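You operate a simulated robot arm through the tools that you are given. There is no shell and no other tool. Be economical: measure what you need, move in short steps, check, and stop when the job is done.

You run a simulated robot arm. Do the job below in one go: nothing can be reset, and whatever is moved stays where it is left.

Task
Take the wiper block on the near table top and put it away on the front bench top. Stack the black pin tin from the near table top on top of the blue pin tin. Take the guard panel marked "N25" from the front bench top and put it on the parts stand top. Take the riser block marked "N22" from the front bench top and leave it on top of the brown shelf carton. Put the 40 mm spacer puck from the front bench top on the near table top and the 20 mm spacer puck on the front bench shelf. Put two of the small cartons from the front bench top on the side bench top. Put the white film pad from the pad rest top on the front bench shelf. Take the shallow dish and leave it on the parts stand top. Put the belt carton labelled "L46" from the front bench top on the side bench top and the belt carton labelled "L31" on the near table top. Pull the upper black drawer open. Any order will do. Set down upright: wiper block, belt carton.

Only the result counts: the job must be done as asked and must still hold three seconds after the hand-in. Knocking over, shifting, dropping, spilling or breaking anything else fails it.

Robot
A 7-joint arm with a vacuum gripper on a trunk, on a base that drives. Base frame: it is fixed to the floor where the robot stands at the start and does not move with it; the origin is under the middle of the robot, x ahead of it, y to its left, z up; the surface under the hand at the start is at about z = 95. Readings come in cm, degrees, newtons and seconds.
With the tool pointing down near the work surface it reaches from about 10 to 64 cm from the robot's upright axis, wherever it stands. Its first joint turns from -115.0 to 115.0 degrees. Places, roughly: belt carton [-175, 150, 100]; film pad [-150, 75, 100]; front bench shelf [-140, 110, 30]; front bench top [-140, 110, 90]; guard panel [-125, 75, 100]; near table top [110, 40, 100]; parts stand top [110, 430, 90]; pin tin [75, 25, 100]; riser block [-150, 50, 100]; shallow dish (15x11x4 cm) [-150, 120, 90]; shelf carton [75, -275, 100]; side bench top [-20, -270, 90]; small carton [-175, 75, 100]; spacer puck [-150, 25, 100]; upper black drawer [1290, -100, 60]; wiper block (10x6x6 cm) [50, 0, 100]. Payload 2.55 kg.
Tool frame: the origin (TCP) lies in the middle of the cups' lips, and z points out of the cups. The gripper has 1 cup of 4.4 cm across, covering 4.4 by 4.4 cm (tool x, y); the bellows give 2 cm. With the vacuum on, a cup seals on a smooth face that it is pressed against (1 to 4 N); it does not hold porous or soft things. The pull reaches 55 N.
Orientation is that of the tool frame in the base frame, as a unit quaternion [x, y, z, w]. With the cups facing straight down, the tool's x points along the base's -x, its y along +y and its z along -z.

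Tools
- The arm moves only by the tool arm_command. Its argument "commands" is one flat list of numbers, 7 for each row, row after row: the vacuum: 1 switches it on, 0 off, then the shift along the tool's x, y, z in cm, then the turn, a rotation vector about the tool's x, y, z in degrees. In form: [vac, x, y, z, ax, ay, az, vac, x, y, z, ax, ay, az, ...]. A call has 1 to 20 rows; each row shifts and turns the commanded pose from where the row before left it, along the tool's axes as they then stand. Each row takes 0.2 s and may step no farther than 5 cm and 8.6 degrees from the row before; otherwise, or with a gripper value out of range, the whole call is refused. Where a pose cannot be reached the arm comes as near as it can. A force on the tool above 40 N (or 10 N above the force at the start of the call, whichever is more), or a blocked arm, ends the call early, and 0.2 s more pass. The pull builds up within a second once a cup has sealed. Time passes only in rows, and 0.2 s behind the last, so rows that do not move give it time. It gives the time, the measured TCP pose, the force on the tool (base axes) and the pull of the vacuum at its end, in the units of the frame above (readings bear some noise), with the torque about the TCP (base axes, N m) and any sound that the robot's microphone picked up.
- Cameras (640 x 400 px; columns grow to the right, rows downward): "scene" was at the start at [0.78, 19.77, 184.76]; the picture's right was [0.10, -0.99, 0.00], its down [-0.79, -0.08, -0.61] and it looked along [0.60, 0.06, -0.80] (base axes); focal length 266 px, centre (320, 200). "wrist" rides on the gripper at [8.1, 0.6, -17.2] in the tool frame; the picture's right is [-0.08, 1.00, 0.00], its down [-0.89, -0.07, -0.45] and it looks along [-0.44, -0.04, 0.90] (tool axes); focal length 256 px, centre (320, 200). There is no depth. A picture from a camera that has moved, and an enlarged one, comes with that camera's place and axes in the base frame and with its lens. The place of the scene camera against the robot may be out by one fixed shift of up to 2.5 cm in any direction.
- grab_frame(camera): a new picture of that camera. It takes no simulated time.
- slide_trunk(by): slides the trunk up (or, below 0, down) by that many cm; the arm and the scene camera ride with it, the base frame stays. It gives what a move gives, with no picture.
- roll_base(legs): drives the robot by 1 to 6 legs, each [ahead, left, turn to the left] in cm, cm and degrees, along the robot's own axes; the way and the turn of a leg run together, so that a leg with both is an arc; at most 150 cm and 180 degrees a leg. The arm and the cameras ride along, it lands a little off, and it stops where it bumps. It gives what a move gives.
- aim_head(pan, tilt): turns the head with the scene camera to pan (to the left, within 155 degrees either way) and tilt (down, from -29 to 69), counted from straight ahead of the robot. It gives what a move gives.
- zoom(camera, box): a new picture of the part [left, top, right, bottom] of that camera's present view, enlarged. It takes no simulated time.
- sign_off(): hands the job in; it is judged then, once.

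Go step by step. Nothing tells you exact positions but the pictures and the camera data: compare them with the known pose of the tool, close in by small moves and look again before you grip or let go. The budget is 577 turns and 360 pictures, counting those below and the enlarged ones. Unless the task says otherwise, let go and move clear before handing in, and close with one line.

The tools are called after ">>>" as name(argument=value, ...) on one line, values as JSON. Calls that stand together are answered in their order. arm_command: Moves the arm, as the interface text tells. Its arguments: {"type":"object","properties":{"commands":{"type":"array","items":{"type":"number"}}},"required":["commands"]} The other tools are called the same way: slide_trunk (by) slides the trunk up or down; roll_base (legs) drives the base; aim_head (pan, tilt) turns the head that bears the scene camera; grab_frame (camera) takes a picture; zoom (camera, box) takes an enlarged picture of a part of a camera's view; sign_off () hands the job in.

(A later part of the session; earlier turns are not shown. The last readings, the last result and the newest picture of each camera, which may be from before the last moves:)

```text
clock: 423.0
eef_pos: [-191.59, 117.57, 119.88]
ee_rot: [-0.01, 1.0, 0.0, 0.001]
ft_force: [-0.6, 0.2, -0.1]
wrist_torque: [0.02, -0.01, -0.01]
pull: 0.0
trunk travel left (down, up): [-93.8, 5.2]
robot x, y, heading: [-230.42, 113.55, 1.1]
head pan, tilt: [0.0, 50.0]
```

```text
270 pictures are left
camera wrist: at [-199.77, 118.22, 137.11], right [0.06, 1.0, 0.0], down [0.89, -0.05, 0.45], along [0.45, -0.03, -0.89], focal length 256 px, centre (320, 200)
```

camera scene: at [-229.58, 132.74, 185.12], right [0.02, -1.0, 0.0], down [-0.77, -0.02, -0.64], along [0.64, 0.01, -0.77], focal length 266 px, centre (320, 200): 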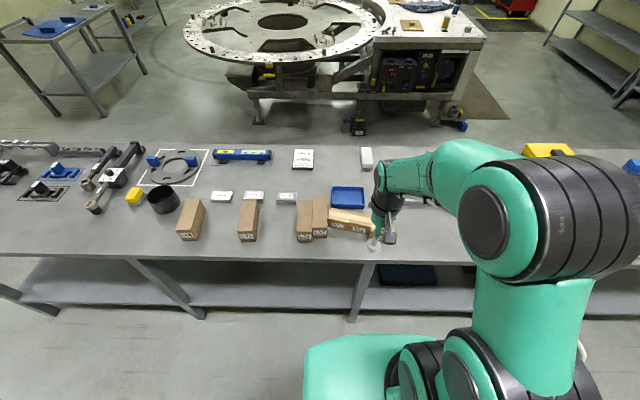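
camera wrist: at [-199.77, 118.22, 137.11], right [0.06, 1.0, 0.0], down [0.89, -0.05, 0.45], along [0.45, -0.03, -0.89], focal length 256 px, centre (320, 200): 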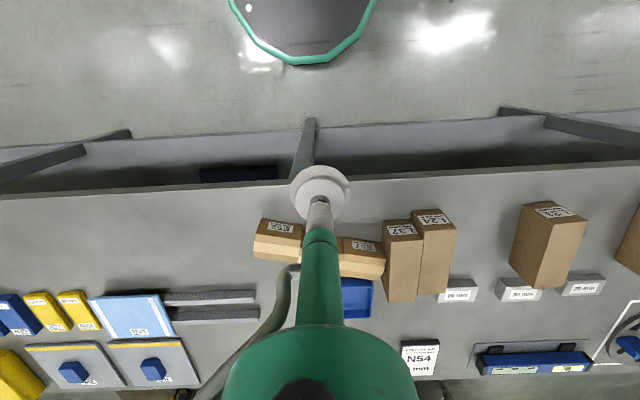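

I have a clear overview. I'll first fetch small carton E52, now at about (−169, 108), by moving in over it.

>>> roll_base(legs=[[12, -5, -1.1]])

>>> arm_command(commands=[0, -2, -1.3, 3, 0, 0, 0, 0, -3, -1.3, 3, 0, 0, 0, 0, -3, -1.3, 3, 0, 0, 0, 0, -2, 0, 2, 0, 0, 0])

>>> grab_frame(camera="wrist")

>>> zoom(camera="scene", box=[270, 160, 420, 260])

```text
clock: 424.3
eef_pos: [-179.64, 112.09, 119.99]
ee_rot: [-0.001, 1.0, 0.001, 0.001]
ft_force: [-0.2, 0.0, 0.0]
wrist_torque: [0.01, 0.0, -0.01]
pull: 0.1
trunk travel left (down, up): [-93.8, 5.2]
robot x, y, heading: [-218.58, 108.67, 0.2]
head pan, tilt: [0.0, 50.0]
```

```text
clock: 425.3
eef_pos: [-169.5, 108.34, 108.75]
ee_rot: [0.0, 1.0, 0.0, 0.0]
ft_force: [0.1, -0.3, 0.1]
wrist_torque: [0.0, 0.01, 0.0]
pull: 0.1
trunk travel left (down, up): [-93.8, 5.2]
robot x, y, heading: [-218.23, 109.09, 0.1]
head pan, tilt: [0.0, 50.0]
```

```text
269 pictures are left
camera wrist: at [-177.7, 109.16, 125.96], right [0.08, 1.0, 0.0], down [0.89, -0.07, 0.45], along [0.45, -0.03, -0.89], focal length 256 px, centre (320, 200)
```

wrist: 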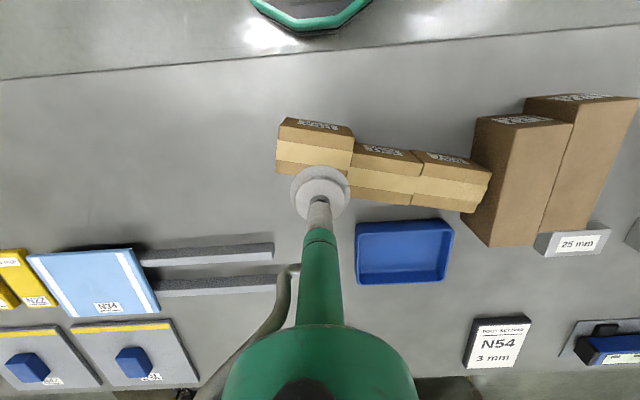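

```text
4.00 times, centred on (345, 210) of scene
camera zoom: at [-217.26, 127.99, 185.11], right [0.0, -1.0, 0.0], down [-0.77, 0.0, -0.64], along [0.64, 0.0, -0.77], focal length 1065 px, centre (220, 160)
```

zoom: 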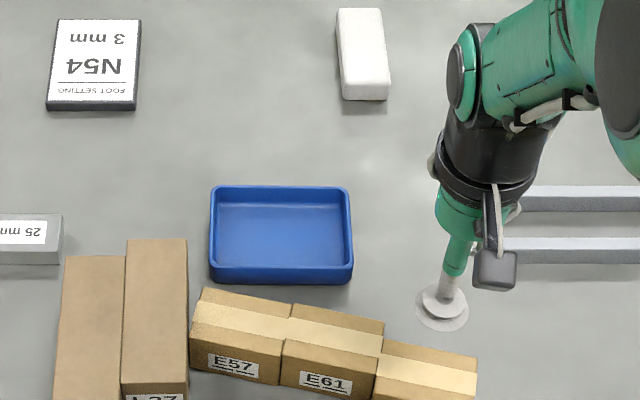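

>>> arm_command(commands=[1, -1.8, -0.6, 4, 0, 0, 0, 1, 0, 0, 4, 0, 0, 0, 1, 0, 0, 3, 0, 0, 0, 1, 0, 0, 1, 0, 0, 0, 1, 0, 0, 0, 0, 0, 0])

>>> zoom(camera="wrist", box=[240, 110, 400, 270])

```text
clock: 426.5
eef_pos: [-167.78, 107.86, 96.89]
ee_rot: [-0.001, 1.0, 0.0, 0.0]
ft_force: [0.8, -0.2, 0.7]
wrist_torque: [-0.01, -0.01, 0.0]
pull: 0.0
trunk travel left (down, up): [-93.8, 5.2]
robot x, y, heading: [-218.89, 108.62, 0.0]
head pan, tilt: [0.0, 50.0]
```

```text
2.50 times, centred on (320, 190) of wrist
camera zoom: at [-176.01, 108.48, 114.09], right [0.08, 1.0, 0.0], down [0.89, -0.07, 0.45], along [0.45, -0.03, -0.89], focal length 640 px, centre (320, 225)
```

zoom: 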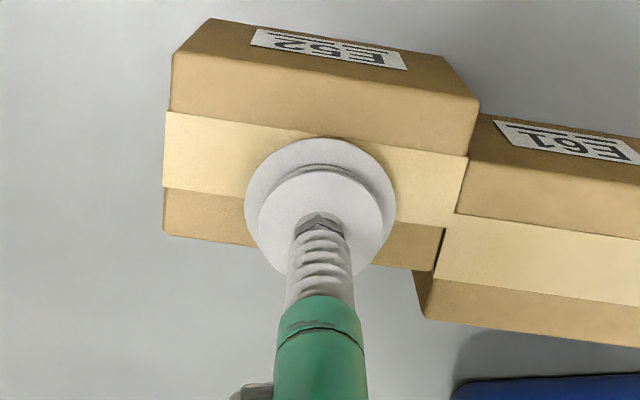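

>>> arm_command(commands=[1, 1.3, 0, 0.5, 0, 0, 0, 1, 0, 0, 0.5, 0, 0, 0, 1, 0, 0, 0.5, 0, 0, 0, 1, 0, 0, 0, 0, 0, 0])

```text
clock: 427.5
eef_pos: [-169.09, 107.65, 95.75]
ee_rot: [-0.001, 1.0, 0.0, 0.005]
ft_force: [-3.1, 0.6, 30.0]
wrist_torque: [0.06, 0.44, -0.05]
pull: 55.0
trunk travel left (down, up): [-93.8, 5.2]
robot x, y, heading: [-218.33, 109.07, 0.0]
head pan, tilt: [0.0, 50.0]
```

Sealed. I'll lift and retract, then confirm before driving.

>>> arm_command(commands=[1, 0, 0, -1, 0, 0, 0, 1, 0, -0.3, -4, 0, 0, 0, 1, 0, 0, -4.5, 0, 0, 0, 1, 2, 0, -4.5, 0, 0, 0, 1, 4, 0, -3, 0, 0, 0, 1, 4, 0, -3, 0, 0, 0])

>>> grab_frame(camera="wrist")

```text
clock: 428.9
eef_pos: [-179.36, 107.63, 115.48]
ee_rot: [-0.001, 1.0, 0.0, 0.001]
ft_force: [-0.8, 0.0, -2.0]
wrist_torque: [0.0, -0.09, 0.0]
pull: 54.7
trunk travel left (down, up): [-93.8, 5.2]
robot x, y, heading: [-218.52, 109.4, -0.2]
head pan, tilt: [0.0, 50.0]
```

```text
266 pictures are left
camera wrist: at [-187.52, 108.27, 132.68], right [0.08, 1.0, 0.0], down [0.89, -0.07, 0.45], along [0.45, -0.03, -0.89], focal length 256 px, centre (320, 200)
```

wrist: 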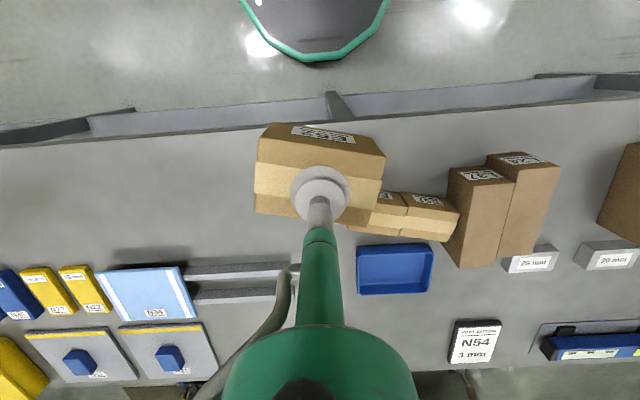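

The carton is held. I'll drive around to the side bench.

>>> roll_base(legs=[[-10, 0, 0], [0, -124, 0], [0, -124, 0], [150, 0, 0], [118, 0, 0], [0, 0, -90]])

>>> aim_head(pan=0, tilt=35)

>>> grab_frame(camera="scene")

```text
clock: 458.6
eef_pos: [40.62, -188.68, 115.44]
ee_rot: [0.719, 0.695, -0.001, 0.001]
ft_force: [-0.5, -0.3, -1.8]
wrist_torque: [-0.04, -0.01, 0.0]
pull: 54.9
trunk travel left (down, up): [-93.8, 5.2]
robot x, y, heading: [43.04, -149.12, -91.8]
head pan, tilt: [0.0, 50.0]
```

```text
clock: 459.3
eef_pos: [40.78, -188.71, 115.46]
ee_rot: [0.719, 0.695, -0.001, 0.0]
ft_force: [0.0, -0.3, -1.8]
wrist_torque: [-0.05, 0.02, -0.01]
pull: 54.9
trunk travel left (down, up): [-93.8, 5.2]
robot x, y, heading: [43.2, -149.26, -92.0]
head pan, tilt: [0.0, 35.0]
```

```text
265 pictures are left
camera scene: at [60.36, -151.37, 187.28], right [-1.0, 0.03, 0.0], down [0.02, 0.57, -0.82], along [-0.03, -0.82, -0.57], focal length 266 px, centre (320, 200)
```

scene: 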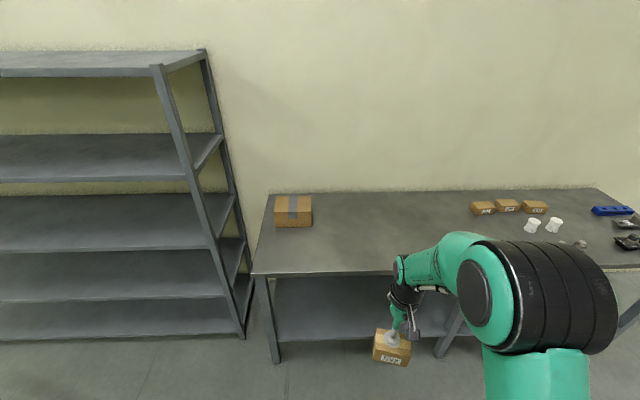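

>>> roll_base(legs=[[50, 0, 1.9]])

>>> arm_command(commands=[1, -3.5, 0, 0, 0, 0, 0, 1, -3.5, 0, 2, 0, 0, 0, 1, -3.5, 0, 3, 0, 0, 0, 1, 0, 0, 4, 0, 0, 0])

>>> grab_frame(camera="wrist")

```text
clock: 462.2
eef_pos: [41.09, -238.33, 115.3]
ee_rot: [0.707, 0.707, 0.0, 0.0]
ft_force: [0.2, 0.4, -2.5]
wrist_torque: [0.0, 0.01, 0.0]
pull: 55.2
trunk travel left (down, up): [-93.8, 5.2]
robot x, y, heading: [42.68, -199.05, -89.6]
head pan, tilt: [0.0, 35.0]
```

```text
clock: 463.2
eef_pos: [41.02, -249.19, 106.42]
ee_rot: [0.707, 0.707, -0.001, 0.001]
ft_force: [0.1, -0.6, -1.9]
wrist_torque: [0.0, -0.01, 0.0]
pull: 54.5
trunk travel left (down, up): [-93.8, 5.2]
robot x, y, heading: [42.61, -199.12, -89.9]
head pan, tilt: [0.0, 35.0]
```

```text
264 pictures are left
camera wrist: at [41.51, -240.96, 123.68], right [1.0, -0.08, 0.0], down [-0.07, -0.89, 0.45], along [-0.04, -0.45, -0.89], focal length 256 px, centre (320, 200)
```

wrist: 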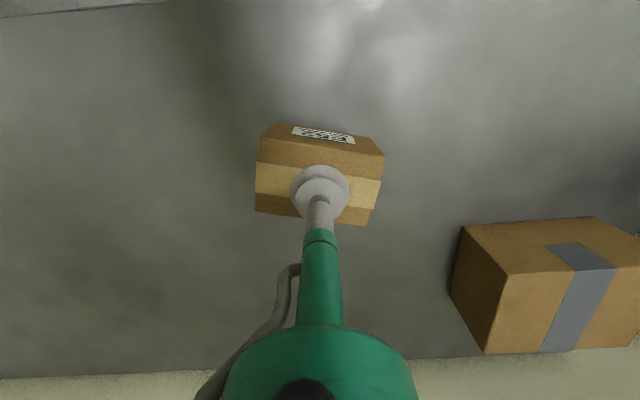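

>>> arm_command(commands=[1, 0, 0, 4, 0, 0, 0, 1, 0, 0, 4, 0, 0, 0, 1, 0, 0, 0.5, 0, 0, 0, 1, 0, 0, 0.5, 0, 0, 0, 1, 0, 0, 0.5, 0, 0, 0, 1, 0, 0, 0, 0, 0, 0])

>>> zoom(camera="wrist", box=[240, 90, 400, 250])

```text
clock: 464.6
eef_pos: [41.01, -248.84, 96.94]
ee_rot: [0.707, 0.707, -0.001, 0.001]
ft_force: [0.0, -1.0, -2.2]
wrist_torque: [-0.01, 0.03, 0.03]
pull: 55.1
trunk travel left (down, up): [-93.8, 5.2]
robot x, y, heading: [42.57, -198.68, -90.0]
head pan, tilt: [0.0, 35.0]
```

```text
2.50 times, centred on (320, 170) of wrist
camera zoom: at [41.5, -240.62, 114.14], right [1.0, -0.08, 0.0], down [-0.07, -0.89, 0.45], along [-0.04, -0.45, -0.89], focal length 640 px, centre (320, 275)
```

zoom: 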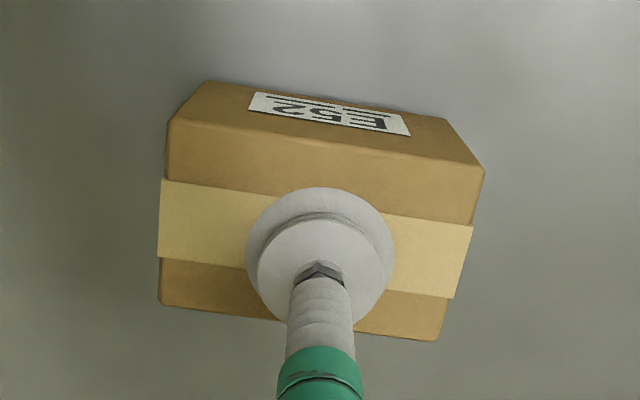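

>>> arm_command(commands=[1, 0, 0, 0.5, 0, 0, 0, 1, 0, 0, 0.4, 0, 0, 0, 1, 0, 0, 0.4, 0, 0, 0, 1, 0, 0, 0, 0, 0, 0])

```text
clock: 465.6
eef_pos: [40.97, -248.81, 95.81]
ee_rot: [0.707, 0.707, -0.002, 0.002]
ft_force: [1.7, 2.4, 20.2]
wrist_torque: [0.27, -0.02, 0.0]
pull: 54.8
trunk travel left (down, up): [-93.8, 5.2]
robot x, y, heading: [42.43, -198.89, -89.9]
head pan, tilt: [0.0, 35.0]
```

Contact. I'll release and rise.

>>> arm_command(commands=[1, 0, 0, -0.3, 0, 0, 0, 0, 0, 0, 0, 0, 0, 0, 0, 0, 0, 0, 0, 0, 0, 0, 0, 0, 0, 0, 0, 0, 0, 0, 0, -2, 0, 0, 0, 0, 0, 0, -5, 0, 0, 0, 0, 0, 0, -5, 0, 0, 0, 0, 3, 0, -3, 0, 0, 0, 0, 4, 0, -2, 0, 0, 0, 0, 4, 0, -2, 0, 0, 0])

>>> grab_frame(camera="wrist")

```text
clock: 467.9
eef_pos: [41.0, -237.58, 114.89]
ee_rot: [0.707, 0.707, -0.002, 0.001]
ft_force: [-0.3, 0.1, -1.1]
wrist_torque: [-0.03, 0.01, 0.01]
pull: 0.2
trunk travel left (down, up): [-93.8, 5.2]
robot x, y, heading: [42.55, -198.98, -89.8]
head pan, tilt: [0.0, 35.0]
```

```text
262 pictures are left
camera wrist: at [41.47, -229.47, 132.1], right [1.0, -0.08, 0.0], down [-0.07, -0.89, 0.45], along [-0.04, -0.45, -0.89], focal length 256 px, centre (320, 200)
```

wrist: 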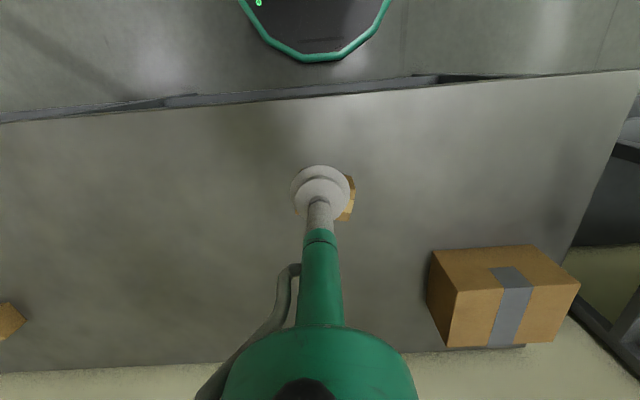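

>>> roll_base(legs=[[-60, 0, 0], [0, 0, 90], [-150, 0, 0], [-122, 0, 0], [0, 126, 0], [0, 126, 0]])

>>> grab_frame(camera="wrist")

```text
clock: 499.7
eef_pos: [-190.26, 107.07, 114.87]
ee_rot: [0.001, 1.0, 0.001, 0.001]
ft_force: [0.1, 1.2, 0.3]
wrist_torque: [0.0, 0.02, -0.02]
pull: 0.0
trunk travel left (down, up): [-93.8, 5.2]
robot x, y, heading: [-229.41, 108.83, -0.1]
head pan, tilt: [0.0, 35.0]
```

```text
261 pictures are left
camera wrist: at [-198.44, 107.99, 132.03], right [0.08, 1.0, 0.0], down [0.89, -0.07, 0.45], along [0.45, -0.04, -0.89], focal length 256 px, centre (320, 200)
```

wrist: 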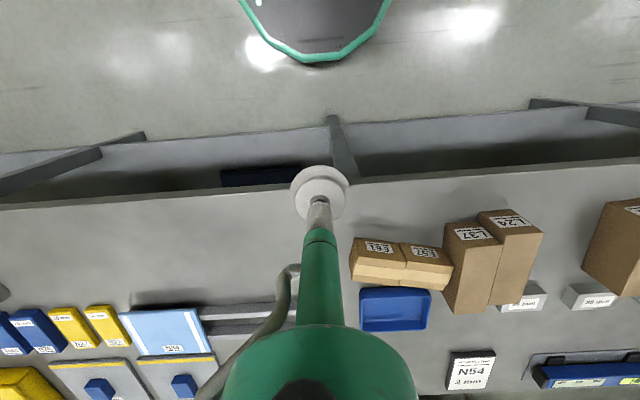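

>>> roll_base(legs=[[11.5, 4, 0]])

>>> arm_command(commands=[0, -3.5, 1.5, 3, 0, 0, 0, 0, -3.5, 1.8, 3, 0, 0, 0, 0, -3.5, 1.8, 2.5, 0, 0, 0, 0, 0, 0, 4, 0, 0, 0])

>>> grab_frame(camera="wrist")

```text
clock: 500.9
eef_pos: [-179.05, 111.25, 114.94]
ee_rot: [-0.001, 1.0, 0.0, 0.001]
ft_force: [0.0, -0.1, -0.4]
wrist_torque: [-0.01, -0.04, -0.03]
pull: 0.2
trunk travel left (down, up): [-93.8, 5.2]
robot x, y, heading: [-218.04, 112.67, -0.0]
head pan, tilt: [0.0, 35.0]
```

```text
clock: 501.9
eef_pos: [-168.39, 116.14, 102.45]
ee_rot: [0.0, 1.0, 0.0, 0.002]
ft_force: [0.6, 0.4, -0.4]
wrist_torque: [0.0, 0.02, 0.02]
pull: 0.1
trunk travel left (down, up): [-93.8, 5.2]
robot x, y, heading: [-217.68, 112.52, 0.0]
head pan, tilt: [0.0, 35.0]
```

```text
260 pictures are left
camera wrist: at [-176.6, 116.89, 119.69], right [0.08, 1.0, 0.0], down [0.89, -0.07, 0.45], along [0.45, -0.04, -0.89], focal length 256 px, centre (320, 200)
```

wrist: 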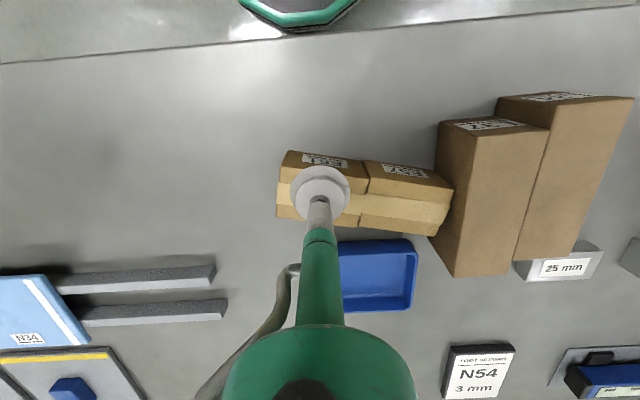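

>>> arm_command(commands=[1, -3.4, -0.2, 2, 0, 0, 0, 1, 0, 0, 3, 0, 0, 0, 1, 0, 0, 1, 0, 0, 0, 1, 0, 0, 0.6, 0, 0, 0, 1, 0, 0, 0, 0, 0, 0])

>>> zoom(camera="wrist", box=[240, 110, 400, 270])

```text
clock: 503.1
eef_pos: [-165.03, 116.01, 95.88]
ee_rot: [0.0, 1.0, -0.001, 0.001]
ft_force: [-1.4, -0.9, 6.5]
wrist_torque: [-0.07, -0.03, 0.01]
pull: 54.2
trunk travel left (down, up): [-93.8, 5.2]
robot x, y, heading: [-218.28, 113.1, 0.1]
head pan, tilt: [0.0, 35.0]
```

```text
2.50 times, centred on (320, 190) of wrist
camera zoom: at [-173.26, 116.84, 113.15], right [0.08, 1.0, 0.0], down [0.89, -0.07, 0.45], along [0.45, -0.04, -0.89], focal length 640 px, centre (320, 225)
```

zoom: 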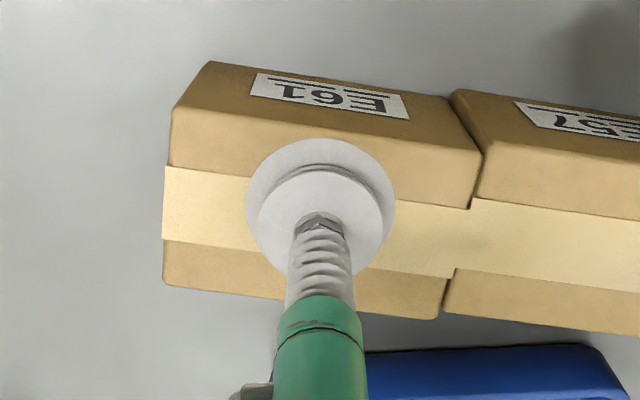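

Sealed. I'll lift and retract.

>>> arm_command(commands=[1, 0, 0, -1, 0, 0, 0, 1, 0, -0.3, -4, 0, 0, 0, 1, 0, 0, -4.5, 0, 0, 0, 1, 2, 0, -4.5, 0, 0, 0, 1, 4, 0, -3, 0, 0, 0, 1, 4, -1, -2, 0, 0, 0, 1, 4, -1, 0, 0, 0, 0])

>>> grab_frame(camera="wrist")

```text
clock: 504.7
eef_pos: [-179.58, 113.81, 114.69]
ee_rot: [0.0, 1.0, 0.0, 0.002]
ft_force: [-0.3, -0.4, -2.0]
wrist_torque: [-0.01, -0.03, 0.04]
pull: 55.3
trunk travel left (down, up): [-93.8, 5.2]
robot x, y, heading: [-217.87, 113.01, -0.5]
head pan, tilt: [0.0, 35.0]
```

```text
258 pictures are left
camera wrist: at [-187.74, 114.62, 131.89], right [0.08, 1.0, 0.0], down [0.89, -0.07, 0.45], along [0.45, -0.04, -0.89], focal length 256 px, centre (320, 200)
```

wrist: 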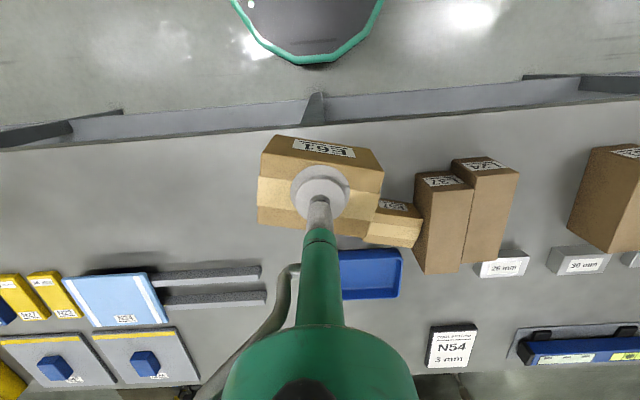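

>>> roll_base(legs=[[-11, 0, 0.3], [0, -126, 0], [0, -126, 0], [150, 0, 0], [99, 0, 0], [0, 0, -90]])

```text
clock: 533.4
eef_pos: [24.68, -178.97, 114.64]
ee_rot: [0.7, 0.714, -0.001, 0.001]
ft_force: [0.3, 0.1, -1.6]
wrist_torque: [0.03, -0.02, 0.02]
pull: 55.3
trunk travel left (down, up): [-93.8, 5.2]
robot x, y, heading: [23.01, -140.52, -89.0]
head pan, tilt: [0.0, 35.0]
```

>>> roll_base(legs=[[58, -5, -0.5]])

>>> arm_command(commands=[1, -3.5, 0, 0, 0, 0, 0, 1, -3.5, 0, 2, 0, 0, 0, 1, -3.5, 0, 3, 0, 0, 0, 1, 0, 0, 4, 0, 0, 0])

>>> grab_frame(camera="wrist")

```text
clock: 536.7
eef_pos: [20.43, -236.57, 114.74]
ee_rot: [0.702, 0.712, -0.001, 0.0]
ft_force: [0.3, 0.0, -1.8]
wrist_torque: [-0.01, 0.0, -0.01]
pull: 54.8
trunk travel left (down, up): [-93.8, 5.2]
robot x, y, heading: [19.0, -198.3, -89.1]
head pan, tilt: [0.0, 35.0]
```

```text
clock: 537.7
eef_pos: [20.71, -247.17, 105.73]
ee_rot: [0.702, 0.712, -0.001, 0.001]
ft_force: [0.6, -0.3, -2.6]
wrist_torque: [0.04, 0.0, 0.02]
pull: 55.0
trunk travel left (down, up): [-93.8, 5.2]
robot x, y, heading: [19.01, -197.71, -89.3]
head pan, tilt: [0.0, 35.0]
```

```text
257 pictures are left
camera wrist: at [21.11, -238.98, 122.96], right [1.0, -0.06, 0.0], down [-0.06, -0.89, 0.45], along [-0.03, -0.45, -0.89], focal length 256 px, centre (320, 200)
```

wrist: 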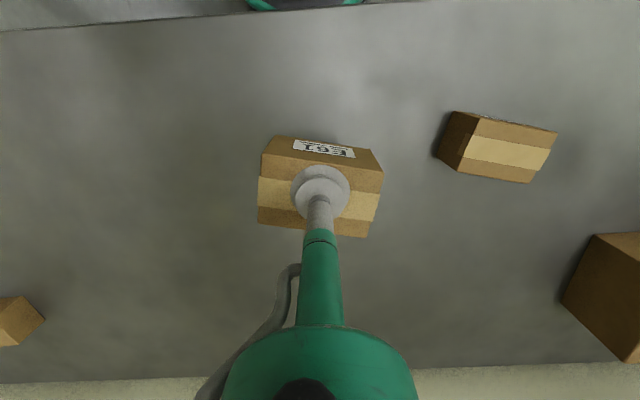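

Clear spot. I'll lower to contact (~95.9).

>>> arm_command(commands=[1, 0, 0, 4, 0, 0, 0, 1, 0, 0, 4, 0, 0, 0, 1, 0, 0, 1, 0, 0, 0, 1, 0, 0, 0.5, 0, 0, 0, 1, 0, 0, 0.4, 0, 0, 0, 1, 0, 0, 0, 0, 0, 0])

```text
clock: 539.1
eef_pos: [20.58, -247.11, 95.94]
ee_rot: [0.701, 0.713, -0.002, 0.003]
ft_force: [0.6, 1.6, 14.9]
wrist_torque: [0.01, 0.09, -0.03]
pull: 55.1
trunk travel left (down, up): [-93.8, 5.2]
robot x, y, heading: [18.94, -197.92, -89.1]
head pan, tilt: [0.0, 35.0]
```

>>> arm_command(commands=[1, 0, 0, -0.3, 0, 0, 0, 0, 0, 0, 0, 0, 0, 0, 0, 0, 0, 0, 0, 0, 0, 0, 0, 0, 0, 0, 0, 0, 0, 0, 0, -2, 0, 0, 0, 0, 0, 0, -5, 0, 0, 0, 0, 0, 0, -5, 0, 0, 0, 0, 3, 0, -3, 0, 0, 0, 0, 4, 0, -2, 0, 0, 0, 0, 4, 0, -2, 0, 0, 0])

>>> grab_frame(camera="wrist")

```text
clock: 541.3
eef_pos: [20.39, -235.83, 115.19]
ee_rot: [0.701, 0.713, 0.0, 0.001]
ft_force: [0.4, 0.7, -0.1]
wrist_torque: [-0.01, 0.0, -0.02]
pull: 0.1
trunk travel left (down, up): [-93.8, 5.2]
robot x, y, heading: [18.71, -197.46, -88.8]
head pan, tilt: [0.0, 35.0]
```

```text
256 pictures are left
camera wrist: at [20.7, -227.58, 132.34], right [1.0, -0.06, 0.0], down [-0.06, -0.89, 0.45], along [-0.03, -0.45, -0.89], focal length 256 px, centre (320, 200)
```

wrist: 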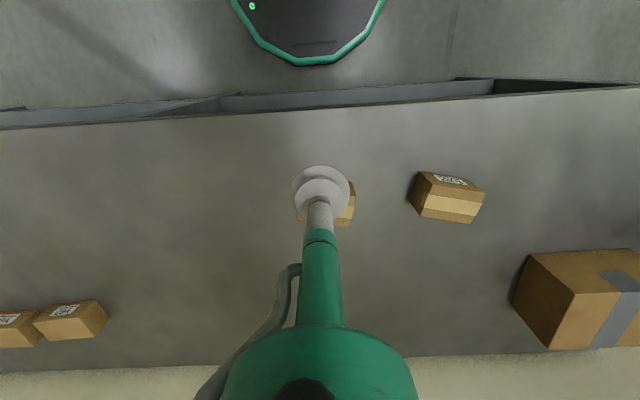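

>>> roll_base(legs=[[-58, 0, 0], [0, 0, 89], [-150, 0, 0], [-98, 0, 0], [0, 126, 0], [0, 124, 0]])

>>> aim_head(pan=0, tilt=50)

>>> grab_frame(camera="scene")

>>> grab_frame(camera="wrist")

```text
clock: 572.2
eef_pos: [-193.57, 108.18, 115.13]
ee_rot: [0.004, 1.0, 0.0, 0.001]
ft_force: [-0.4, 0.3, 0.5]
wrist_torque: [0.0, -0.05, 0.02]
pull: 0.0
trunk travel left (down, up): [-93.8, 5.2]
robot x, y, heading: [-231.98, 107.55, -0.9]
head pan, tilt: [0.0, 35.0]
```

```text
clock: 573.0
eef_pos: [-193.57, 108.3, 115.12]
ee_rot: [0.004, 1.0, 0.0, 0.001]
ft_force: [0.4, 0.6, 0.1]
wrist_torque: [0.01, -0.01, 0.02]
pull: 0.0
trunk travel left (down, up): [-93.8, 5.2]
robot x, y, heading: [-232.07, 107.89, -0.7]
head pan, tilt: [0.0, 50.0]
```

```text
255 pictures are left
camera scene: at [-230.57, 126.7, 185.12], right [-0.01, -1.0, 0.0], down [-0.77, 0.01, -0.64], along [0.64, -0.01, -0.77], focal length 266 px, centre (320, 200)
```

scene: 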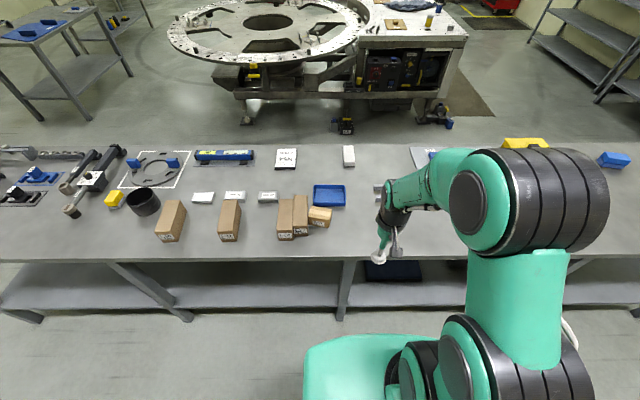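

```text
254 pictures are left
camera wrist: at [-201.78, 109.08, 132.26], right [0.09, 1.0, 0.0], down [0.89, -0.08, 0.45], along [0.45, -0.04, -0.89], focal length 256 px, centre (320, 200)
```

wrist: 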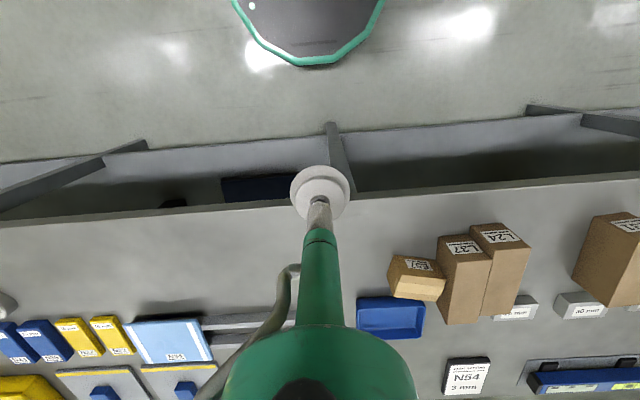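

>>> roll_base(legs=[[13, 6, 0.8]])

>>> arm_command(commands=[0, -3.5, 2, 2, 0, 0, 0, 0, -3.5, 2, 2.5, 0, 0, 0, 0, -3.5, 2, 2.5, 0, 0, 0, 0, -3.5, 2, 2.5, 0, 0, 0, 0, 0, 0, 2, 0, 0, 0])

>>> grab_frame(camera="wrist")

```text
clock: 574.3
eef_pos: [-180.6, 114.67, 115.07]
ee_rot: [-0.003, 1.0, 0.001, 0.001]
ft_force: [-0.7, 0.7, 0.5]
wrist_torque: [0.03, 0.02, 0.03]
pull: 0.0
trunk travel left (down, up): [-93.8, 5.2]
robot x, y, heading: [-218.86, 113.36, 0.0]
head pan, tilt: [0.0, 50.0]
```

```text
clock: 575.5
eef_pos: [-166.92, 122.74, 103.51]
ee_rot: [-0.002, 1.0, 0.0, 0.001]
ft_force: [0.2, 0.3, 0.2]
wrist_torque: [0.01, 0.0, -0.01]
pull: 0.2
trunk travel left (down, up): [-93.8, 5.2]
robot x, y, heading: [-218.66, 113.69, 0.4]
head pan, tilt: [0.0, 50.0]
```

```text
253 pictures are left
camera wrist: at [-175.12, 123.54, 120.61], right [0.07, 1.0, 0.0], down [0.89, -0.07, 0.45], along [0.45, -0.03, -0.89], focal length 256 px, centre (320, 200)
```

wrist: 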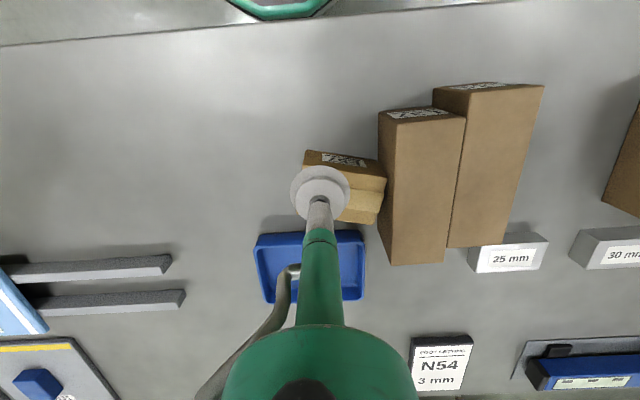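

>>> arm_command(commands=[1, -2, 1.2, 2, 0, 0, 0, 1, -2, 1.2, 3, 0, 0, 0, 1, 0, 0, 1.5, 0, 0, 0, 1, 0, 0, 0, 0, 0, 0])

>>> zoom(camera="wrist", box=[240, 110, 400, 270])

```text
clock: 576.5
eef_pos: [-162.58, 125.36, 97.19]
ee_rot: [-0.003, 1.0, 0.0, 0.0]
ft_force: [-0.1, -0.7, 0.3]
wrist_torque: [-0.02, -0.02, 0.02]
pull: 0.1
trunk travel left (down, up): [-93.8, 5.2]
robot x, y, heading: [-218.89, 113.66, 0.6]
head pan, tilt: [0.0, 50.0]
```

```text
2.50 times, centred on (320, 190) of wrist
camera zoom: at [-170.87, 126.0, 114.28], right [0.07, 1.0, 0.0], down [0.89, -0.07, 0.45], along [0.45, -0.03, -0.89], focal length 640 px, centre (320, 225)
```

zoom: 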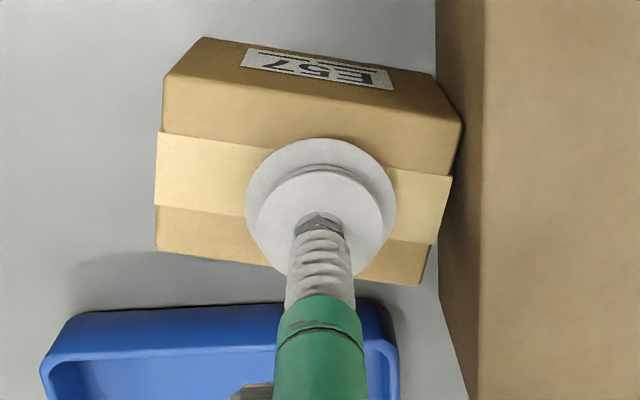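

>>> arm_command(commands=[1, 0.7, -0.4, 0.6, 0, 0, 0, 1, 0, 0, 0.5, 0, 0, 0, 1, 0, 0, 0.4, 0, 0, 0, 1, 0, 0, 0, 0, 0, 0])

```text
clock: 577.5
eef_pos: [-163.5, 124.84, 95.91]
ee_rot: [-0.002, 1.0, 0.0, 0.003]
ft_force: [-3.4, -1.4, 16.7]
wrist_torque: [-0.22, 0.28, -0.06]
pull: 55.1
trunk travel left (down, up): [-93.8, 5.2]
robot x, y, heading: [-218.87, 113.57, 0.4]
head pan, tilt: [0.0, 50.0]
```

Sealed. I'll lift, turn it back to square, and carry it to its original place near (−167.6, 83).

>>> arm_command(commands=[1, 0, -0.3, -1, 0, 0, 0, 1, 0, -0.5, -4, 0, 0, 0, 1, 0, -0.5, -4.5, 0, 0, 0, 1, 3, -1, -2, 0, 0, -6, 1, 1, 0, 0, 0, 0, -6])

>>> grab_frame(camera="wrist")

```text
clock: 578.7
eef_pos: [-167.48, 122.58, 107.21]
ee_rot: [-0.107, 0.994, 0.0, 0.001]
ft_force: [0.1, -0.5, -2.5]
wrist_torque: [0.0, 0.03, -0.03]
pull: 54.8
trunk travel left (down, up): [-93.8, 5.2]
robot x, y, heading: [-219.01, 113.76, -0.0]
head pan, tilt: [0.0, 50.0]
```

```text
251 pictures are left
camera wrist: at [-175.58, 121.46, 124.32], right [-0.14, 0.99, 0.0], down [0.89, 0.12, 0.45], along [0.44, 0.06, -0.89], focal length 256 px, centre (320, 200)
```

wrist: 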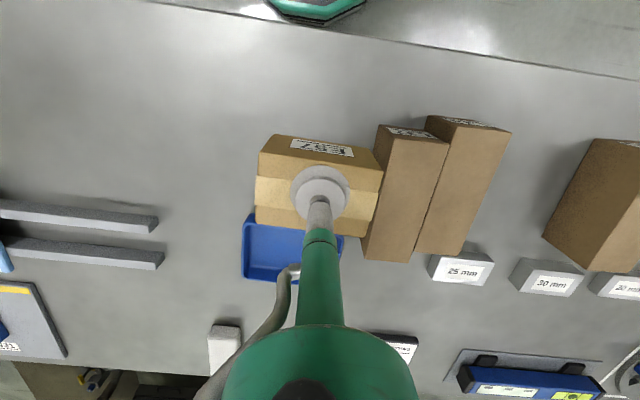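

>>> roll_base(legs=[[0, -39.5, 0]])

>>> grab_frame(camera="wrist")

```text
clock: 581.1
eef_pos: [-167.26, 83.43, 107.14]
ee_rot: [-0.103, 0.995, 0.0, 0.001]
ft_force: [0.5, -0.9, -2.6]
wrist_torque: [0.02, 0.01, 0.0]
pull: 55.2
trunk travel left (down, up): [-93.8, 5.2]
robot x, y, heading: [-218.98, 75.22, 0.1]
head pan, tilt: [0.0, 50.0]
```

```text
250 pictures are left
camera wrist: at [-175.5, 82.58, 124.33], right [-0.13, 0.99, 0.0], down [0.89, 0.12, 0.45], along [0.44, 0.06, -0.89], focal length 256 px, centre (320, 200)
```

wrist: 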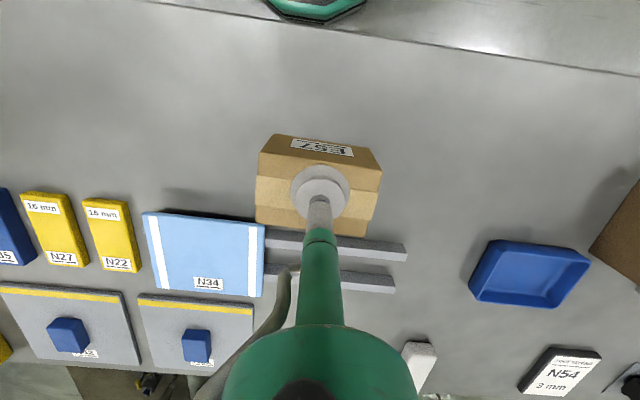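

>>> arm_command(commands=[1, 0, -0.7, 4, 0, 0, 0, 1, 0, 0, 4, 0, 0, 0, 1, 0, 0, 2, 0, 0, 0, 1, 0, 0, 0.7, 0, 0, 0, 1, 0, 0, 0.5, 0, 0, 0, 1, 0, 0, 0, 0, 0, 0])

```text
clock: 582.5
eef_pos: [-167.23, 82.89, 96.02]
ee_rot: [-0.104, 0.995, 0.0, 0.003]
ft_force: [-1.6, -0.1, 9.0]
wrist_torque: [-0.1, 0.07, -0.03]
pull: 55.1
trunk travel left (down, up): [-93.8, 5.2]
robot x, y, heading: [-218.87, 75.01, -0.2]
head pan, tilt: [0.0, 50.0]
```

Contact. I'll release, rise, undo the yaw and retract.

>>> arm_command(commands=[1, 0, 0, -0.2, 0, 0, 0, 0, 0, 0, 0, 0, 0, 0, 0, 0, 0, 0, 0, 0, 0, 0, 0, 0, 0, 0, 0, 0, 0, 0, 0, -2, 0, 0, 0, 0, 0, 0, -5, 0, 0, 0, 0, 0, 0, -5, 0, 0, 6, 0, 3, 0, -3, 0, 0, 6, 0, 4, 0, -2, 0, 0, 0, 0, 4, 0, -2, 0, 0, 0])

>>> grab_frame(camera="wrist")

```text
clock: 584.7
eef_pos: [-178.29, 82.61, 115.46]
ee_rot: [0.001, 1.0, 0.0, 0.002]
ft_force: [0.0, 0.8, -0.2]
wrist_torque: [0.01, -0.02, 0.0]
pull: 0.1
trunk travel left (down, up): [-93.8, 5.2]
robot x, y, heading: [-219.23, 75.35, -0.5]
head pan, tilt: [0.0, 50.0]
```

```text
249 pictures are left
camera wrist: at [-186.55, 83.36, 132.57], right [0.08, 1.0, 0.0], down [0.89, -0.07, 0.45], along [0.45, -0.04, -0.89], focal length 256 px, centre (320, 200)
```

wrist: 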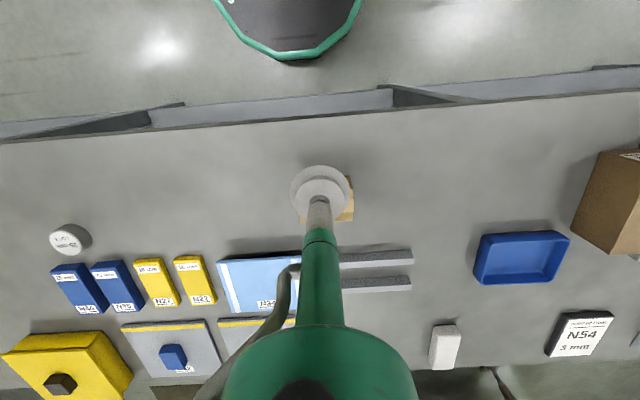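

E57 is back at its place. Next I'll go to L37 to return it to about (−165.5, 106).

>>> roll_base(legs=[[-6, 48, 0.4]])

>>> grab_frame(camera="wrist")

>>> grab_frame(camera="scene")

```text
clock: 587.6
eef_pos: [-184.3, 130.99, 115.31]
ee_rot: [-0.004, 1.0, 0.0, 0.001]
ft_force: [0.3, -0.4, -0.2]
wrist_torque: [0.0, 0.01, 0.05]
pull: 0.1
trunk travel left (down, up): [-93.8, 5.2]
robot x, y, heading: [-224.85, 122.95, 0.2]
head pan, tilt: [0.0, 50.0]
```

```text
248 pictures are left
camera wrist: at [-192.46, 131.7, 132.5], right [0.07, 1.0, 0.0], down [0.89, -0.06, 0.45], along [0.45, -0.03, -0.89], focal length 256 px, centre (320, 200)
```

wrist: 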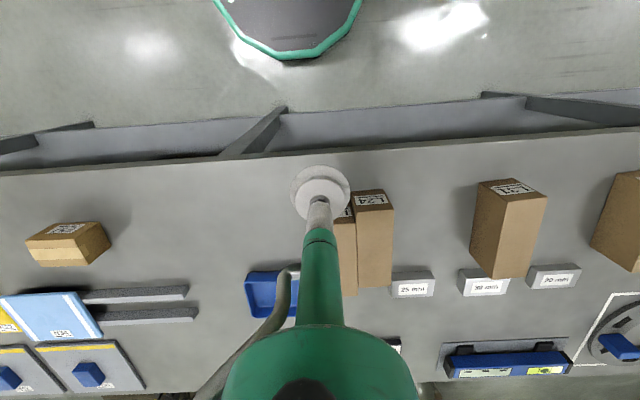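

```text
247 pictures are left
camera scene: at [-223.94, 142.08, 185.12], right [0.01, -1.0, 0.0], down [-0.77, 0.0, -0.64], along [0.64, 0.0, -0.77], focal length 266 px, centre (320, 200)
```

scene: 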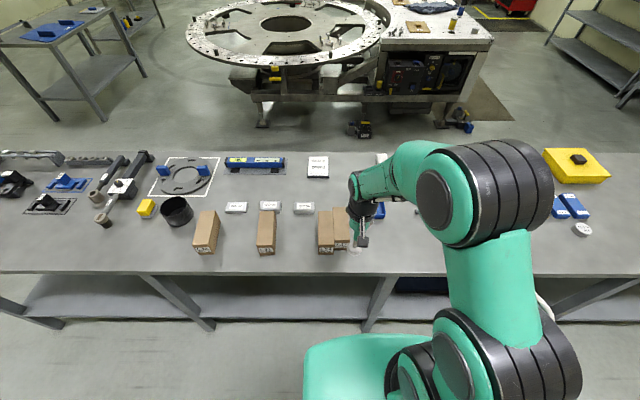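

>>> roll_base(legs=[[6, 0, 0]])

>>> arm_command(commands=[0, -4, 0.5, 0, 0, 0, 0, 0, -4, 0.5, 1.5, 0, 0, 0, 0, -3, 0, 2, 0, 0, 0])

>>> grab_frame(camera="wrist")

>>> zoom(camera="scene", box=[280, 180, 400, 270])

```text
clock: 588.6
eef_pos: [-178.23, 131.03, 115.28]
ee_rot: [-0.003, 1.0, 0.0, 0.001]
ft_force: [0.6, 0.0, 0.1]
wrist_torque: [0.01, 0.01, 0.03]
pull: 0.0
trunk travel left (down, up): [-93.8, 5.2]
robot x, y, heading: [-219.19, 123.2, 0.4]
head pan, tilt: [0.0, 50.0]
```

```text
clock: 589.4
eef_pos: [-167.2, 132.04, 111.87]
ee_rot: [-0.003, 1.0, 0.0, 0.0]
ft_force: [0.1, -0.8, 0.5]
wrist_torque: [0.03, 0.0, 0.01]
pull: 0.1
trunk travel left (down, up): [-93.8, 5.2]
robot x, y, heading: [-218.97, 123.12, 0.3]
head pan, tilt: [0.0, 50.0]
```

```text
246 pictures are left
camera wrist: at [-175.36, 132.79, 128.97], right [0.07, 1.0, 0.0], down [0.89, -0.07, 0.45], along [0.45, -0.03, -0.89], focal length 256 px, centre (320, 200)
```

wrist: 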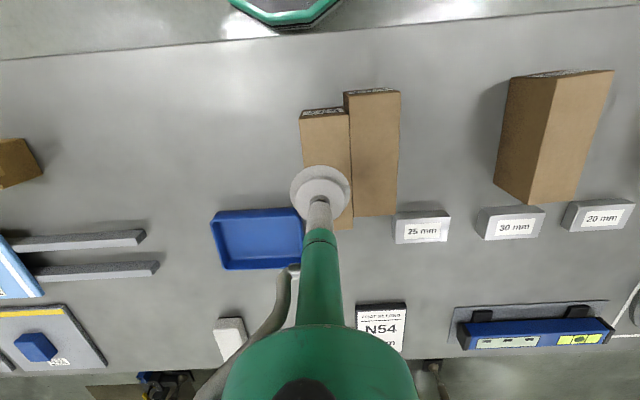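

```text
4.44 times, centred on (340, 225) of scene
camera zoom: at [-217.81, 142.08, 185.12], right [0.01, -1.0, 0.0], down [-0.77, 0.0, -0.64], along [0.64, 0.0, -0.77], focal length 1183 px, centre (231, 89)
```

zoom: 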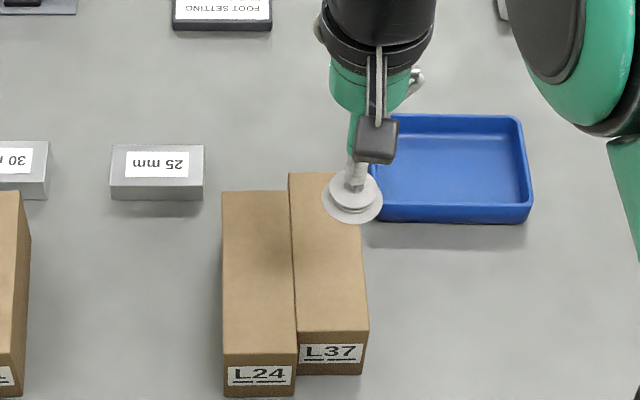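

L37's top centre is at about (−162.9, 132.8, 97.3). I'll press onto it.

>>> arm_command(commands=[1, -4.2, 0.8, 0, 0, 0, 0, 1, 0, 0, 5, 0, 0, 0, 1, 0, 0, 5, 0, 0, 0, 1, 0, 0, 3, 0, 0, 0, 1, 0, 0, 1, 0, 0, 0, 1, 0, 0, 0.6, 0, 0, 0, 1, 0, 0, 0.4, 0, 0, 0, 1, 0, 0, 0, 0, 0, 0])

>>> zoom(camera="wrist", box=[240, 90, 400, 250])

```text
clock: 591.0
eef_pos: [-162.6, 133.03, 97.5]
ee_rot: [-0.004, 1.0, 0.002, 0.008]
ft_force: [-8.0, -1.1, 20.4]
wrist_torque: [-0.15, 0.3, 0.05]
pull: 55.1
trunk travel left (down, up): [-93.8, 5.2]
robot x, y, heading: [-218.91, 122.82, 0.2]
head pan, tilt: [0.0, 50.0]
stopped in row 8: the force on the tool passed its limit at 40 N (the readings are from after the stop); the commanded pose is now the measured one
```

```text
2.50 times, centred on (320, 170) of wrist
camera zoom: at [-170.98, 133.66, 114.59], right [0.07, 1.0, 0.0], down [0.89, -0.07, 0.46], along [0.46, -0.03, -0.89], focal length 640 px, centre (320, 275)
```

zoom: 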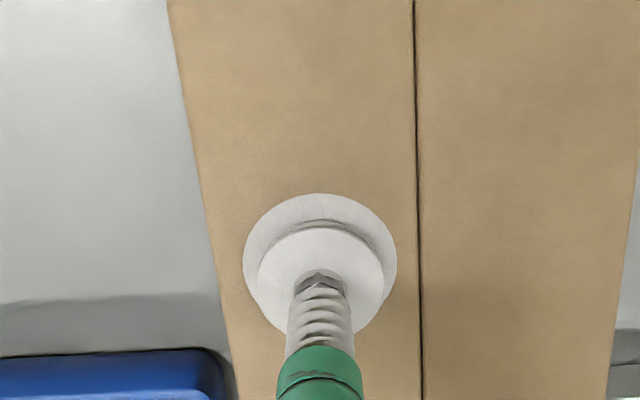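

Sealed. I'll lift it straight up.

>>> arm_command(commands=[1, 0, -0.1, -1, 0, 0, 0, 1, 0, -0.3, -3, 0, 0, 0, 1, 0, -0.5, -4, 0, 0, 0, 1, 0.5, -0.5, -4, 0, -0.5, 0, 1, 0, 0, 0, 0, 0, 0])

>>> grab_frame(camera="wrist")

```text
clock: 592.2
eef_pos: [-163.18, 131.81, 109.06]
ee_rot: [-0.003, 1.0, 0.001, 0.008]
ft_force: [0.7, 0.6, -6.3]
wrist_torque: [-0.08, 0.0, 0.01]
pull: 54.9
trunk travel left (down, up): [-93.8, 5.2]
robot x, y, heading: [-219.26, 123.39, 0.4]
head pan, tilt: [0.0, 50.0]
```

```text
243 pictures are left
camera wrist: at [-171.61, 132.37, 126.16], right [0.07, 1.0, 0.0], down [0.88, -0.07, 0.46], along [0.46, -0.03, -0.89], focal length 256 px, centre (320, 200)
```

wrist: 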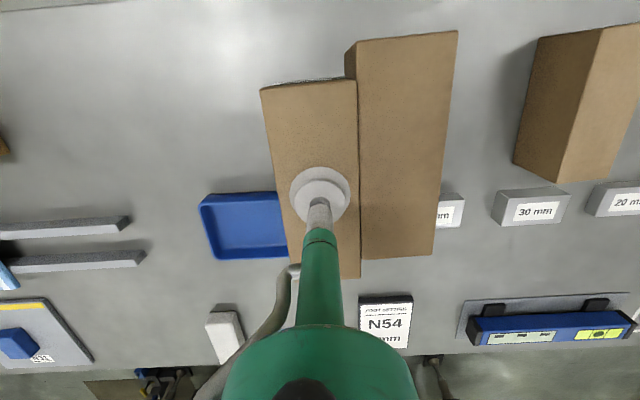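

L24 seems to have come up too. I'll check from the scene camera.

>>> zoom(camera="scene", box=[240, 150, 420, 280])

```text
3.08 times, centred on (330, 215) of scene
camera zoom: at [-217.77, 142.13, 185.11], right [0.01, -1.0, 0.0], down [-0.77, 0.0, -0.64], along [0.64, 0.0, -0.77], focal length 819 px, centre (289, 154)
```

zoom: 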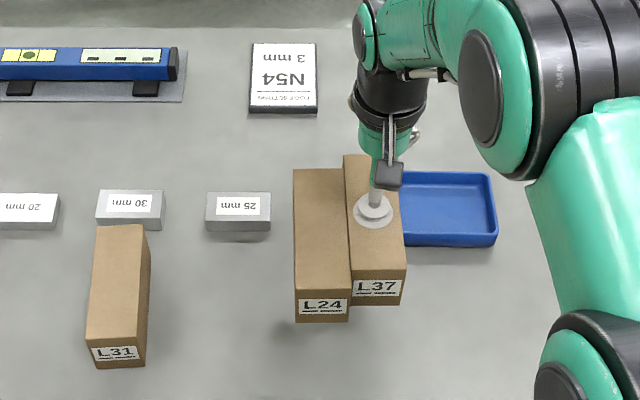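

Both cartons came up stuck together. I'll set them back down where they were, clear of the dish, and take the dish away first.

>>> arm_command(commands=[1, 0, 0.8, 0, 0, 0, 0, 1, 0, 0.6, 0, 0, 0, 0, 1, 0, 0, 4, 0, 0, 0, 1, 0, 0, 4, 0, 0, 0, 1, 0, 0, 2, 0, 0, 0, 1, 0, 0, 0.7, 0, 0, 0, 1, 0, 0, 0, 0, 0, 0])

>>> zoom(camera="scene", box=[240, 150, 420, 280])

```text
clock: 593.9
eef_pos: [-162.85, 133.11, 98.41]
ee_rot: [-0.003, 1.0, 0.0, 0.009]
ft_force: [0.9, 0.2, -5.5]
wrist_torque: [-0.06, 0.0, 0.05]
pull: 54.7
trunk travel left (down, up): [-93.8, 5.2]
robot x, y, heading: [-219.08, 123.31, 0.3]
head pan, tilt: [0.0, 50.0]
```

```text
3.08 times, centred on (330, 215) of scene
camera zoom: at [-217.91, 142.09, 185.12], right [0.01, -1.0, 0.0], down [-0.77, 0.0, -0.64], along [0.64, 0.0, -0.77], focal length 819 px, centre (289, 154)
```

zoom: 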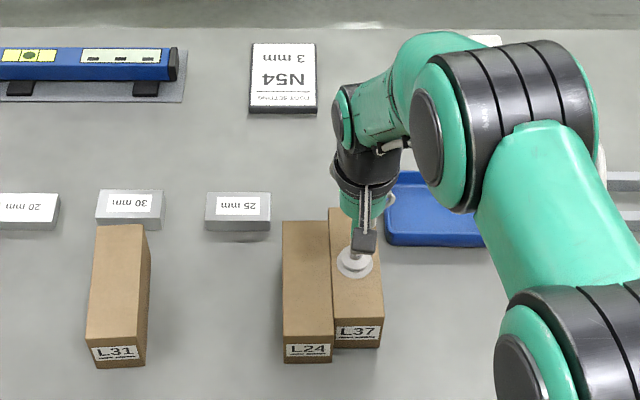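

>>> arm_command(commands=[1, 0, 0, 0.5, 0, 0, 0, 1, 0, 0, 0.4, 0, 0, 0, 1, 0, 0, 0.2, 0, 0, 0, 1, 0, 0, 0, 0, 0, 0])

```text
clock: 594.9
eef_pos: [-162.77, 132.98, 97.68]
ee_rot: [-0.003, 1.0, 0.002, 0.015]
ft_force: [1.3, 0.9, 21.0]
wrist_torque: [-0.02, 0.58, 0.06]
pull: 54.5
trunk travel left (down, up): [-93.8, 5.2]
robot x, y, heading: [-219.08, 122.66, 0.2]
head pan, tilt: [0.0, 50.0]
```

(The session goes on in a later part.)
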